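You operate a simulated robot arm through the tools that you are given. There is no shell and no other tool. Be economical: measure what you need, move in short steps, check, and stop when the job is done.

You are at the controls of a simulated robot arm. One attempt, no reset.

TASK
Take the book from the top of the long table and put it on top of the parcel.

Only the result counts: the job must be done as asked and must still hold three seconds after the hand-in. Knocking over, shifting, dropping, spilling or breaking anything else fails it.

THE ROBOT
A 6-joint arm with a two-finger parallel gripper, fixed in place. Base frame: the origin is at the foot of the arm, x ahead of it, y to its left, z up; the work surface is at about z = 72. Units: cm, degrees, N and s.
With the tool pointing down near the work surface it reaches from about 26 to 66 cm from the base axis. Its first joint turns from -66.0 to 66.0 degrees. Payload 2.9 kg.
The tool frame sits at the grasp point between the pads (the TCP): z along the fingers, y along the line on which they close. The tips reach 3 cm beyond it. Largest opening 11 cm; finger width 2, thickness 1; the body of the gripper, 4.8 by 11.2 cm, starts 5.5 cm behind the TCP.
Orientation is that of the tool frame in the base frame, as [roll, pitch, yaw] about the fixed x, y, z axes, in that order (R = Rz(yaw) Ry(pitch) Rx(roll)). With the fingers straight down and closing along the base's y, the tool's x points along the base's -x, its y along +y and its z along -z.

THE INTERFACE
- The arm moves only by the tool apply_moves. Its argument "targets" is a list of rows, each an object of numbers (a shift or turn left out is 0, a gripper value left out holds the last): "dx", "dy", "dz": the shift along the tool's x, y, z in m; "wx", "wy", "wz": the turn, a rotation vector about the tool's x, y, z in degrees; "grip": the opening, from 0 (shut) to 1 (fully open). In form: [{"dx": .., "dy": .., "dz": .., "wx": .., "wy": .., "wz": .., "grip": ..}, ...]. A call has 1 to 20 rows; each row is the pose to reach, as a shift and turn from the pose commanded when the call began, along the tool's axes at that moment. Rows are played at 5 a second. More than 5 cm and 8.6 degrees between two rows, or a gripper value outside its range, and nothing of the call is played. Where a pose cannot be reached the arm comes as near as it can. A force on the tool above 40 N (or 10 N above the force at the start of the call, whichever is more), or a blocked arm, ends the call early, and 0.2 s more pass. The fingers move at their own pace (about 10.8 cm/s each) and stop on an object; they squeeze with about 34 N. The grip force told is the motor's: it shows also when the fingers shut on nothing. Time passes only in rows, and 0.2 s behind the last, so rows that repeat a pose let the fingers close. It gives the time, the measured TCP pose, the force on the tool (base axes), the opening and the grip force at its end, in the units of the frame above (readings bear some noise), and new pictures: "pictures" is both (left out), scene, wrist or none.
- Cameras (640 x 400 px; columns grow to the right, rows downward): "scene" is fixed at [7.67, 43.13, 138.78]; the picture's right is [-0.76, -0.65, 0.00], its down [-0.35, 0.41, -0.84] and it looks along [0.55, -0.64, -0.54] (base axes); focal length 350 px, centre (320, 200). "wrist" rides on the gripper at [-3.6, 0, -5.7] in the tool frame; the picture's right is [0.00, -1.00, 0.00], its down [0.97, 0.00, -0.24] and it looks along [0.24, 0.00, 0.97] (tool axes); focal length 218 px, centre (320, 200). There is no depth. A picture from a camera that has moved, and an enlarged one, comes with that camera's place and axes in the base frame and with its lens.
- zoom(camera, box): a new picture of the part [left, top, right, bottom] of that camera's present view, enlarged. The clock stands still meanwhile.
- job_done(): hands the job in; it is judged then, once.

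Go step by step. Nothing tells you positions but the pictures and the camera data: compare them with the known pose of the tool, close in by small moves and look again before you grip or let go. The budget is 90 turns and 150 pictures, counting those below and the enlarged ones. Unless the task says otherwise, let go and move clear before handing in, and close with one line.

The tools are called after ">>>" as a command line: name --argument value ..., lists and objects as JSON in quotes. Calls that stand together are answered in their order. apply_moves: Moves the arm, as the interface text tells. Its arguments: {"type":"object","properties":{"targets":{"type":"array"},"pictures":{"type":"string","enum":["both","scene","wrist","none"]}},"required":["targets"]} The other tools are called the same way: zoom (camera, box) takes an enlarged picture of a part of a camera's view; job_done () hands the job in.

At the start:

```text
time: 0.0
ee_pos: [40.17, -11.53, 103.49]
ee_rot: [-180.0, 0.0, -180.0]
force: [0.6, -0.4, 0.1]
grip_width: 10.97
finger_force: 0.0
```

scene: 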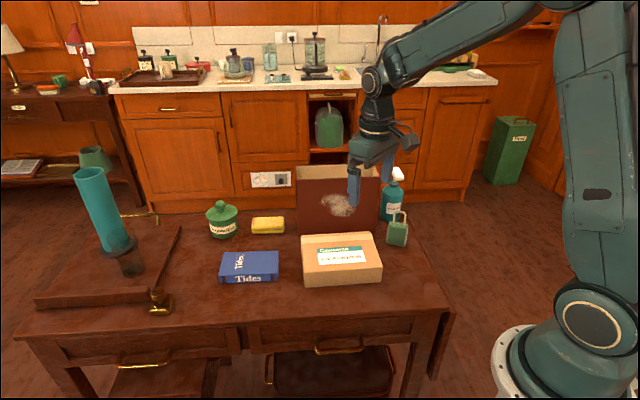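
wrist: 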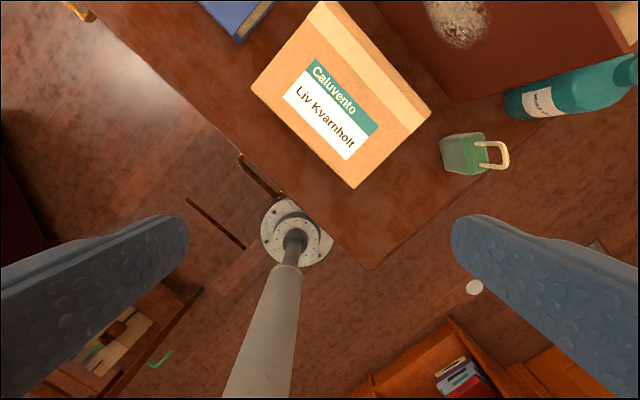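

The blue book lies left of the parcel on the table, roughly at (65, 3), and the parcel is near (48, -12). I'll zoom in to measure both.

>>> zoom --camera "scene" --box '[200, 150, 420, 300]'

>>> zoom --camera "scene" --box '[208, 240, 288, 290]'

```text
2.67 times, centred on (310, 225) of scene
camera zoom: at [7.67, 43.13, 138.78], right [-0.76, -0.65, 0.0], down [-0.35, 0.41, -0.84], along [0.55, -0.64, -0.54], focal length 932 px, centre (347, 133)
```

zoom: 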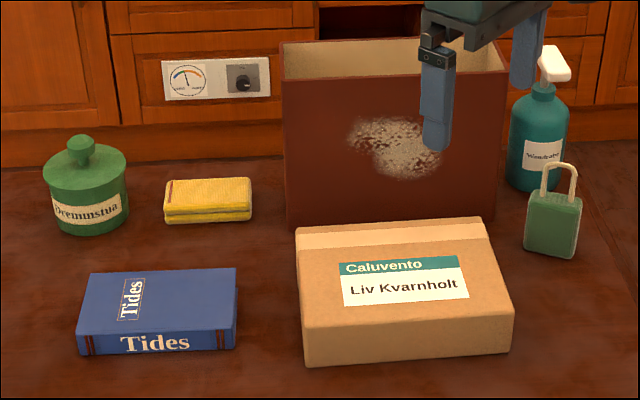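

```text
8.00 times, centred on (248, 265) of scene
camera zoom: at [7.67, 43.13, 138.78], right [-0.76, -0.65, 0.0], down [-0.35, 0.41, -0.84], along [0.55, -0.64, -0.54], focal length 2796 px, centre (896, -320)
```

zoom: 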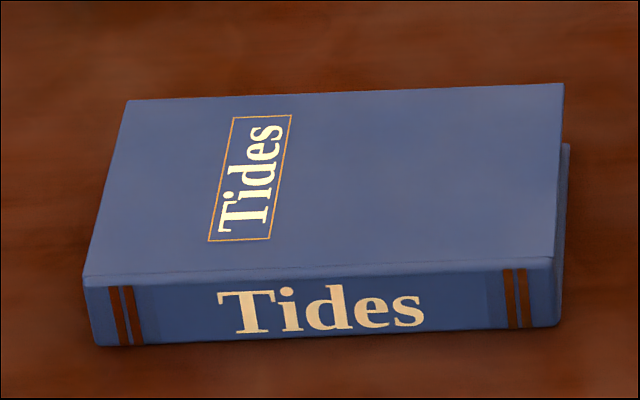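

The book measures about 15 x 8.4 x 3 cm, centred near (66.9, 2.8) with its long side at 44°. The parcel is about 20 x 15 x 5.5 cm, centred near (50, -14) at the same angle. I'll move above the near part of the book and turn 44°.

>>> apply_moves --targets '[{"dx": -0.031, "dy": 0.016, "dz": 0.015, "wz": -5.5, "grip": 1}, {"dx": -0.062, "dy": 0.032, "dz": 0.03, "wz": -11}, {"dx": -0.093, "dy": 0.047, "dz": 0.045, "wz": -16.5}, {"dx": -0.125, "dy": 0.063, "dz": 0.06, "wz": -22}, {"dx": -0.156, "dy": 0.079, "dz": 0.075, "wz": -27.5}, {"dx": -0.187, "dy": 0.095, "dz": 0.09, "wz": -33}, {"dx": -0.218, "dy": 0.11, "dz": 0.105, "wz": -38.5}, {"dx": -0.249, "dy": 0.126, "dz": 0.12, "wz": -44}, {"dx": -0.249, "dy": 0.126, "dz": 0.12, "wz": -44}]'

```text
time: 2.0
ee_pos: [65.23, 1.03, 91.37]
ee_rot: [-179.9, 0.0, -135.9]
force: [0.0, 0.3, 0.1]
grip_width: 10.96
finger_force: 0.0
camera wrist: at [67.73, 3.58, 97.28], right [0.7, -0.72, 0.0], down [-0.7, -0.68, 0.24], along [-0.17, -0.17, -0.97], focal length 218 px, centre (320, 200)
```

scene: 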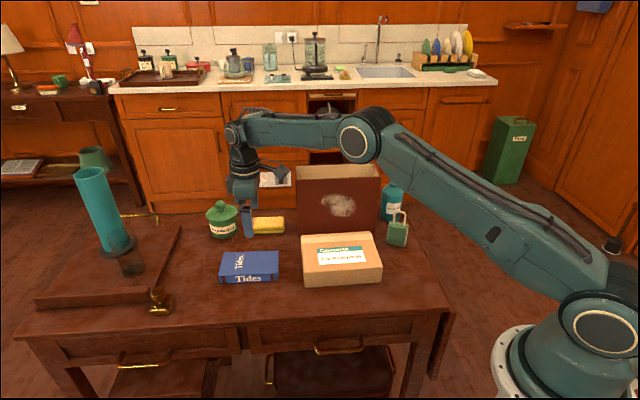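
wrist: 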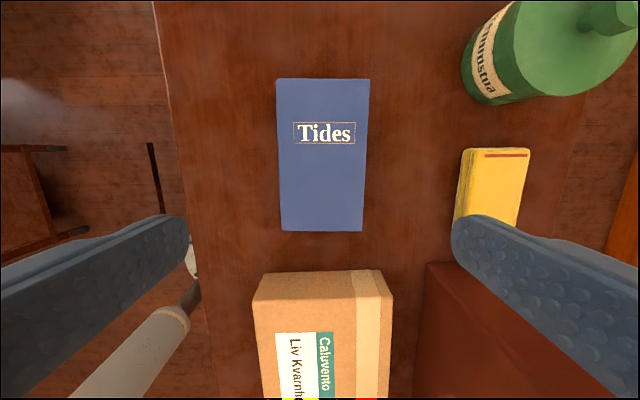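

The gripper is aligned with the book, and the book's centre is about 2 cm further along its length. I'll shift 1 cm that way and descend most of the way.

>>> apply_moves --targets '[{"dx": -0.005, "dy": -0.002, "dz": 0.03}, {"dx": -0.01, "dy": -0.002, "dz": 0.06}, {"dx": -0.01, "dy": -0.002, "dz": 0.09}, {"dx": -0.01, "dy": -0.002, "dz": 0.115}, {"dx": -0.01, "dy": -0.002, "dz": 0.115}]'

```text
time: 3.2
ee_pos: [66.07, 1.74, 79.91]
ee_rot: [-180.0, 0.0, -135.9]
force: [0.1, 0.1, 0.7]
grip_width: 11.0
finger_force: 0.0
camera wrist: at [68.71, 4.07, 85.76], right [0.69, -0.72, 0.0], down [-0.7, -0.67, 0.24], along [-0.17, -0.17, -0.97], focal length 218 px, centre (320, 200)
```

scene: 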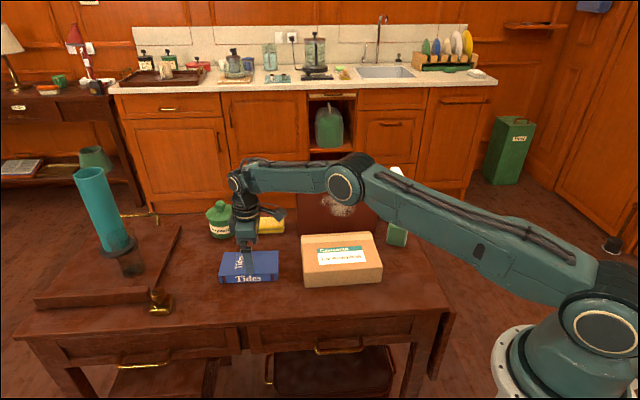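
wrist: 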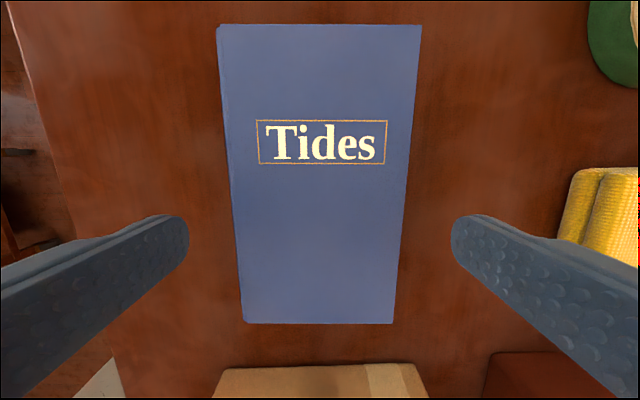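

The book sits centred between the fingers. I'll descend to about z = 75.5 with the force check on, then close.

>>> apply_moves --targets '[{"dz": 0.02}, {"dz": 0.035}, {"dz": 0.042}, {"dz": 0.042}]' --pictures "scene"

```text
time: 4.2
ee_pos: [66.07, 1.68, 75.76]
ee_rot: [-180.0, 0.0, -136.0]
force: [0.0, 0.6, 0.6]
grip_width: 11.01
finger_force: 0.0
```

scene: 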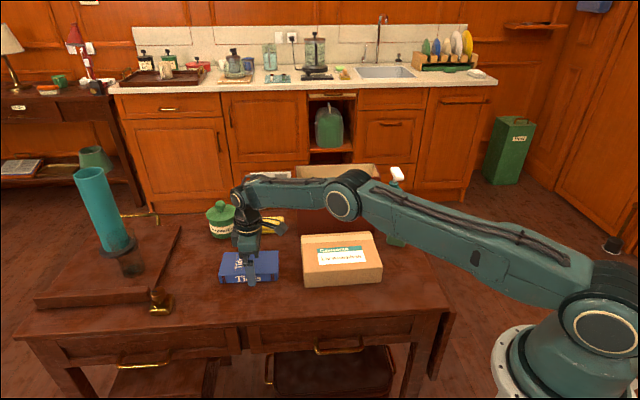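

The tips are just above the table on either side of the book. Next I'll close the gripper.

>>> apply_moves --targets '[{"grip": 0}, {"grip": 0}, {"grip": 0}, {"grip": 0}]' --pictures "wrist"

```text
time: 5.2
ee_pos: [66.05, 1.61, 75.7]
ee_rot: [-180.0, 0.0, -135.9]
force: [0.4, 0.3, -0.6]
grip_width: 8.75
finger_force: 33.4
camera wrist: at [68.62, 4.09, 81.57], right [0.69, -0.72, 0.0], down [-0.7, -0.67, 0.24], along [-0.17, -0.17, -0.97], focal length 218 px, centre (320, 200)
```

wrist: 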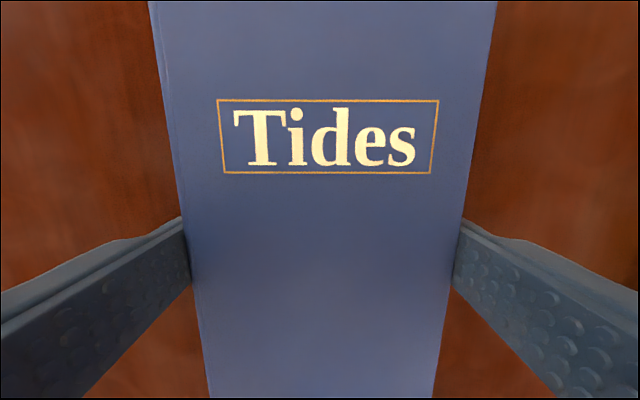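

The book is held at 8.75 cm width. I'll lift it straight up about 15 cm.

>>> apply_moves --targets '[{"dz": -0.015}, {"dz": -0.035}, {"dz": -0.065}, {"dz": -0.095}, {"dz": -0.125}, {"dz": -0.15}, {"dz": -0.15}]'

```text
time: 6.8
ee_pos: [66.02, 1.72, 90.69]
ee_rot: [-179.9, 0.1, -136.0]
force: [0.8, 0.1, -2.1]
grip_width: 8.74
finger_force: 33.7
camera wrist: at [68.59, 4.07, 96.59], right [0.69, -0.72, 0.0], down [-0.7, -0.67, 0.24], along [-0.17, -0.17, -0.97], focal length 218 px, centre (320, 200)
```

scene: 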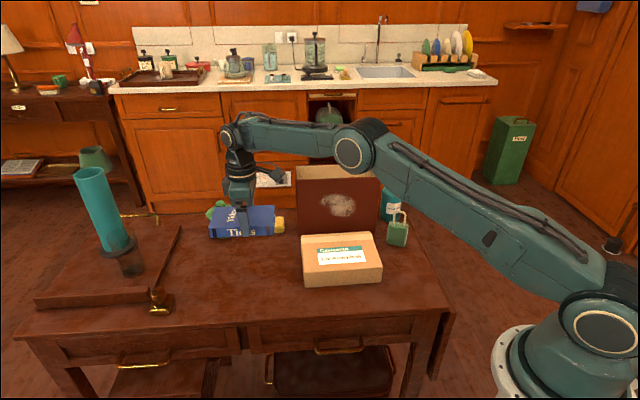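
wrist: 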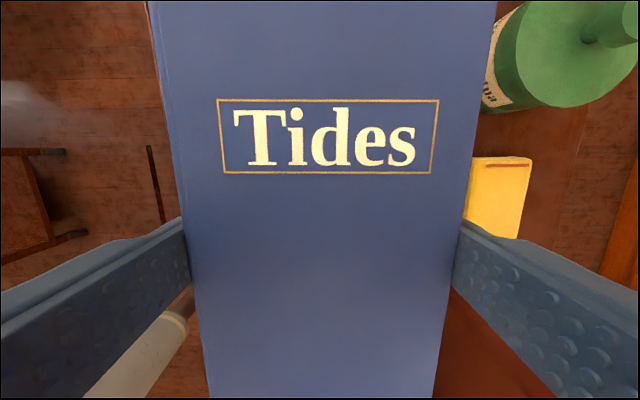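

The book is firmly held and level. I'll move it 23.5 cm along the tool's x, over the parcel's centre.

>>> apply_moves --targets '[{"dx": 0.02, "dy": 0}, {"dx": 0.05}, {"dx": 0.085}, {"dx": 0.12}, {"dx": 0.155}, {"dx": 0.19}, {"dx": 0.22, "dy": -0.001}, {"dx": 0.235, "dy": -0.001}, {"dx": 0.235, "dy": -0.001}]'

```text
time: 8.8
ee_pos: [49.16, -14.75, 90.75]
ee_rot: [180.0, 0.0, -135.9]
force: [-0.1, 0.9, -1.5]
grip_width: 8.76
finger_force: 33.8
camera wrist: at [51.71, -12.31, 96.6], right [0.69, -0.72, 0.0], down [-0.7, -0.67, 0.24], along [-0.17, -0.17, -0.97], focal length 218 px, centre (320, 200)
```

scene: 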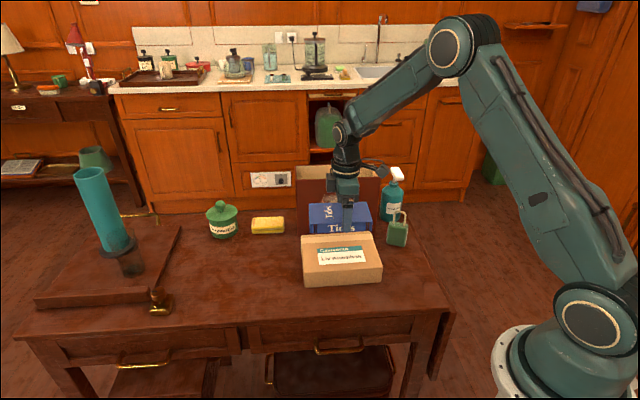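
wrist: 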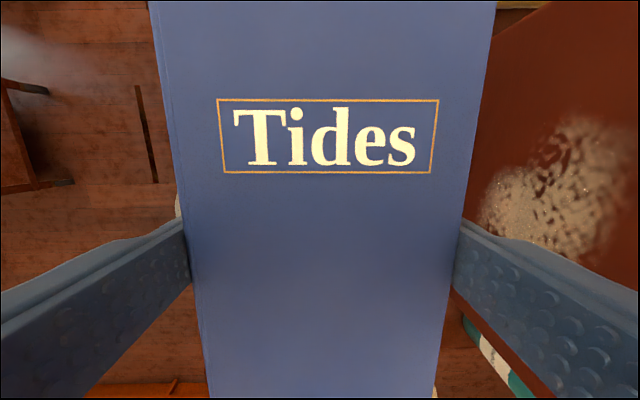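

The book hangs above the parcel, with its underside 3.7 cm below the TCP. Contact should come near TCP z = 81.2, so I'll descend to about 83 and check.

>>> apply_moves --targets '[{"dz": 0.03}, {"dz": 0.055}, {"dz": 0.075}, {"dz": 0.075}]' --pictures "none"

>>> zoom --camera "scene" --box '[270, 180, 430, 300]'

```text
time: 9.8
ee_pos: [49.21, -14.85, 83.29]
ee_rot: [179.9, 0.0, -135.9]
force: [0.1, 0.7, -2.5]
grip_width: 8.76
finger_force: 33.6
```

```text
3.33 times, centred on (350, 240) of scene
camera zoom: at [7.67, 43.13, 138.78], right [-0.76, -0.65, 0.0], down [-0.35, 0.41, -0.84], along [0.55, -0.64, -0.54], focal length 1165 px, centre (220, 67)
```

zoom: 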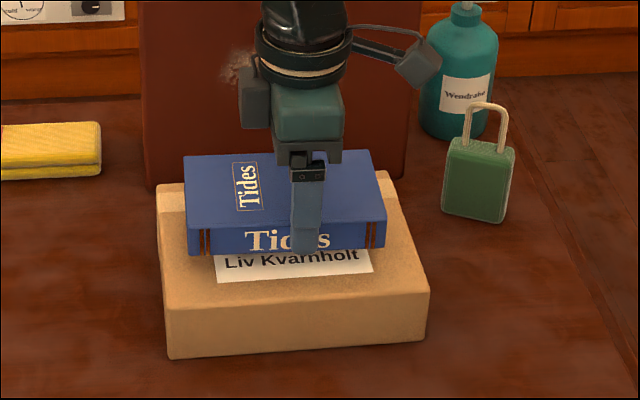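

The book is a couple of centimetres above the parcel and over its middle. I'll lower it in small steps and watch the force.

>>> apply_moves --targets '[{"dz": 0.005}, {"dz": 0.01}, {"dz": 0.014}, {"dz": 0.017}, {"dz": 0.019}, {"dz": 0.019}]' --pictures "none"

>>> zoom --camera "scene" --box '[290, 210, 390, 290]'

```text
time: 11.2
ee_pos: [49.26, -14.7, 81.29]
ee_rot: [179.9, 0.0, -136.0]
force: [-0.1, -0.4, -3.3]
grip_width: 8.76
finger_force: 34.2
```

```text
5.00 times, centred on (340, 250) of scene
camera zoom: at [7.67, 43.13, 138.78], right [-0.76, -0.65, 0.0], down [-0.35, 0.41, -0.84], along [0.55, -0.64, -0.54], focal length 1748 px, centre (220, -50)
```

zoom: 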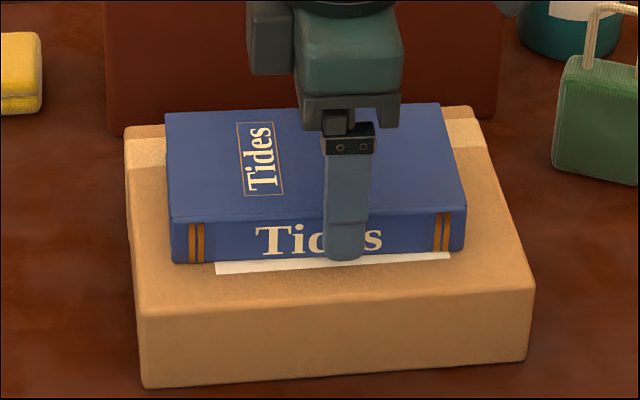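

Nearly touching, with no contact force yet. I'll go down in 1 mm steps.

>>> apply_moves --targets '[{"dz": 0.001}, {"dz": 0.002}, {"dz": 0.002}]' --pictures "none"

```text
time: 12.0
ee_pos: [49.25, -14.78, 81.23]
ee_rot: [-179.9, 0.2, -136.0]
force: [-10.5, 3.7, 32.3]
grip_width: 8.76
finger_force: 34.1
```

The book is on the parcel, pressing with 32 N. I'll ease up about 1.5 mm and check.

>>> apply_moves --targets '[{"dz": -0.0008}, {"dz": -0.0012}, {"dz": -0.0012}]' --pictures "none"

```text
time: 12.8
ee_pos: [49.21, -14.66, 81.28]
ee_rot: [-179.9, 0.2, -135.9]
force: [-5.3, 2.5, 26.4]
grip_width: 8.71
finger_force: 33.4
```

>>> apply_moves --targets '[{"dz": -0.0008}, {"dz": -0.0008}]' --pictures "none"

```text
time: 13.4
ee_pos: [49.21, -14.64, 81.22]
ee_rot: [-180.0, 0.1, -136.0]
force: [1.1, 1.6, 11.0]
grip_width: 8.78
finger_force: 33.9
```

The contact force is down to 11 N. I'll open slowly so the book settles in place.

>>> apply_moves --targets '[{"dz": -0.0004, "grip": 0.82}, {"dz": -0.0004, "grip": 0.86}, {"dz": -0.0004, "grip": 0.92}, {"dz": -0.0004, "grip": 1.0}, {"dz": -0.0004, "grip": 1.0}]'

```text
time: 14.6
ee_pos: [49.24, -14.79, 81.36]
ee_rot: [-179.9, 0.1, -136.0]
force: [-0.6, 0.6, 0.8]
grip_width: 11.0
finger_force: 0.1
camera wrist: at [51.78, -12.35, 87.23], right [0.69, -0.72, 0.0], down [-0.7, -0.67, 0.24], along [-0.17, -0.17, -0.97], focal length 218 px, centre (320, 200)
```

scene: 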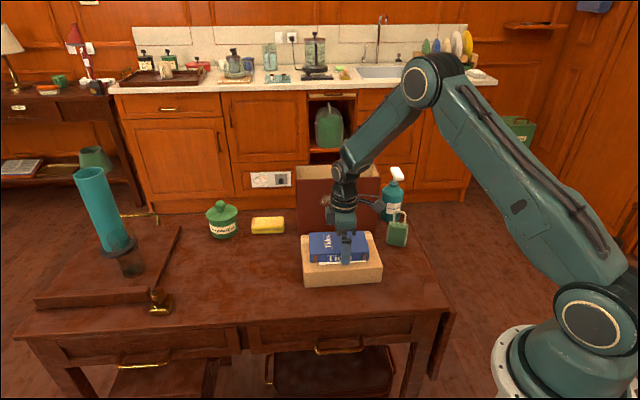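
wrist: 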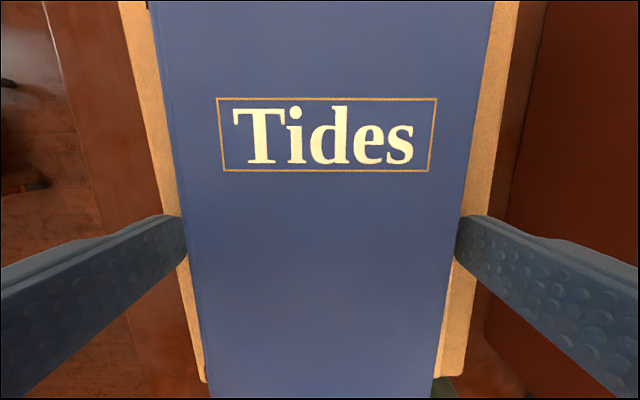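

The gripper reads open with no force. I'll check closely that the fingers are clear before rising.

>>> zoom --camera "wrist" --box '[100, 150, 540, 400]'

>>> zoom --camera "scene" --box '[290, 210, 390, 290]'

```text
1.45 times, centred on (320, 275) of wrist
camera zoom: at [51.78, -12.35, 87.23], right [0.69, -0.72, 0.0], down [-0.7, -0.67, 0.24], along [-0.17, -0.17, -0.97], focal length 318 px, centre (320, 91)
```

zoom: 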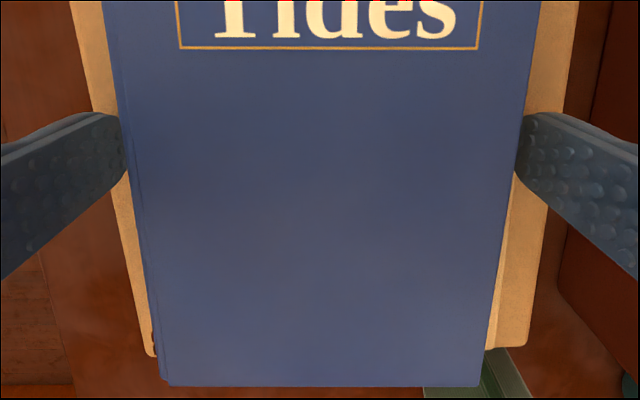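

```text
5.00 times, centred on (340, 250) of scene
camera zoom: at [7.67, 43.13, 138.78], right [-0.76, -0.65, 0.0], down [-0.35, 0.41, -0.84], along [0.55, -0.64, -0.54], focal length 1748 px, centre (220, -50)
```

zoom: 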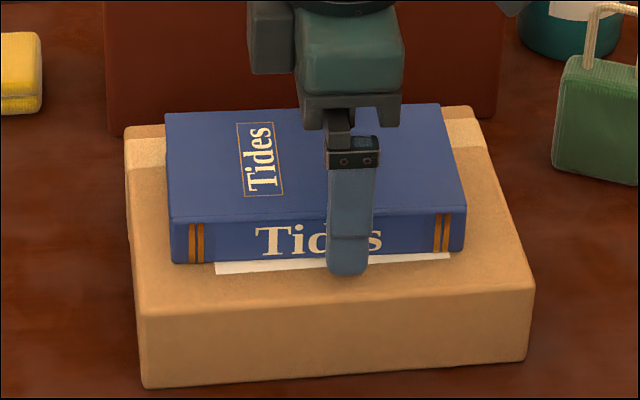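

The fingers have opened clear of the book (full rounded tips visible, rounded tip shifted outward in the scene view). The book rests inside the parcel's top, so I'll rise straight up.

>>> apply_moves --targets '[{"dz": -0.01}, {"dz": -0.03}, {"dz": -0.06}, {"dz": -0.1}, {"dz": -0.14}, {"dz": -0.18}, {"dz": -0.18}]'

```text
time: 16.2
ee_pos: [49.23, -14.69, 99.34]
ee_rot: [-179.9, 0.0, -135.9]
force: [0.1, 0.8, -0.1]
grip_width: 11.02
finger_force: 0.0
camera wrist: at [51.75, -12.24, 105.26], right [0.69, -0.72, 0.0], down [-0.7, -0.67, 0.24], along [-0.17, -0.17, -0.97], focal length 218 px, centre (320, 200)
```

scene: 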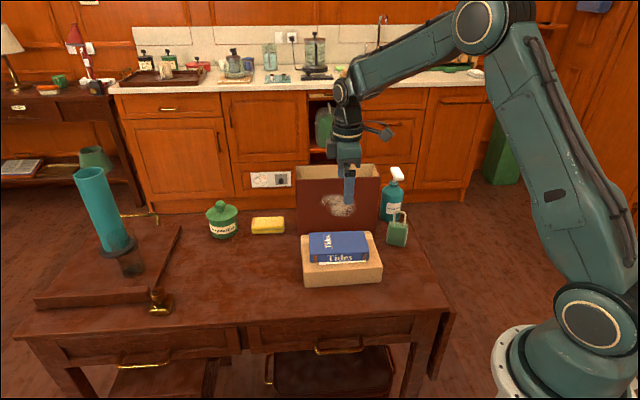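
wrist: 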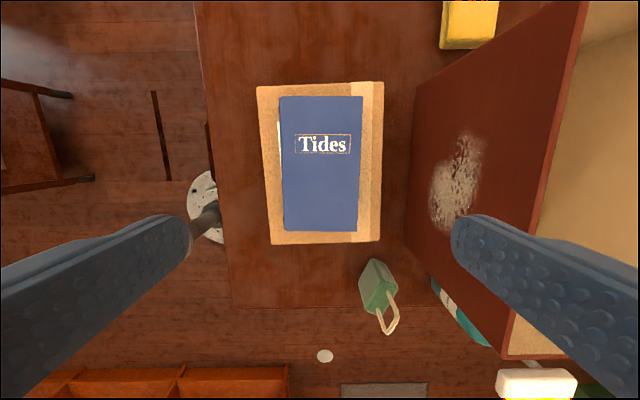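

The book lies flat and centred on the parcel, the arm is clear, and nothing else has moved. I'm handing in.

>>> job_done

```text
The job is handed in.
```

The book now lies flat on top of the parcel, released, with the gripper clear above it and nothing else visibly moved.
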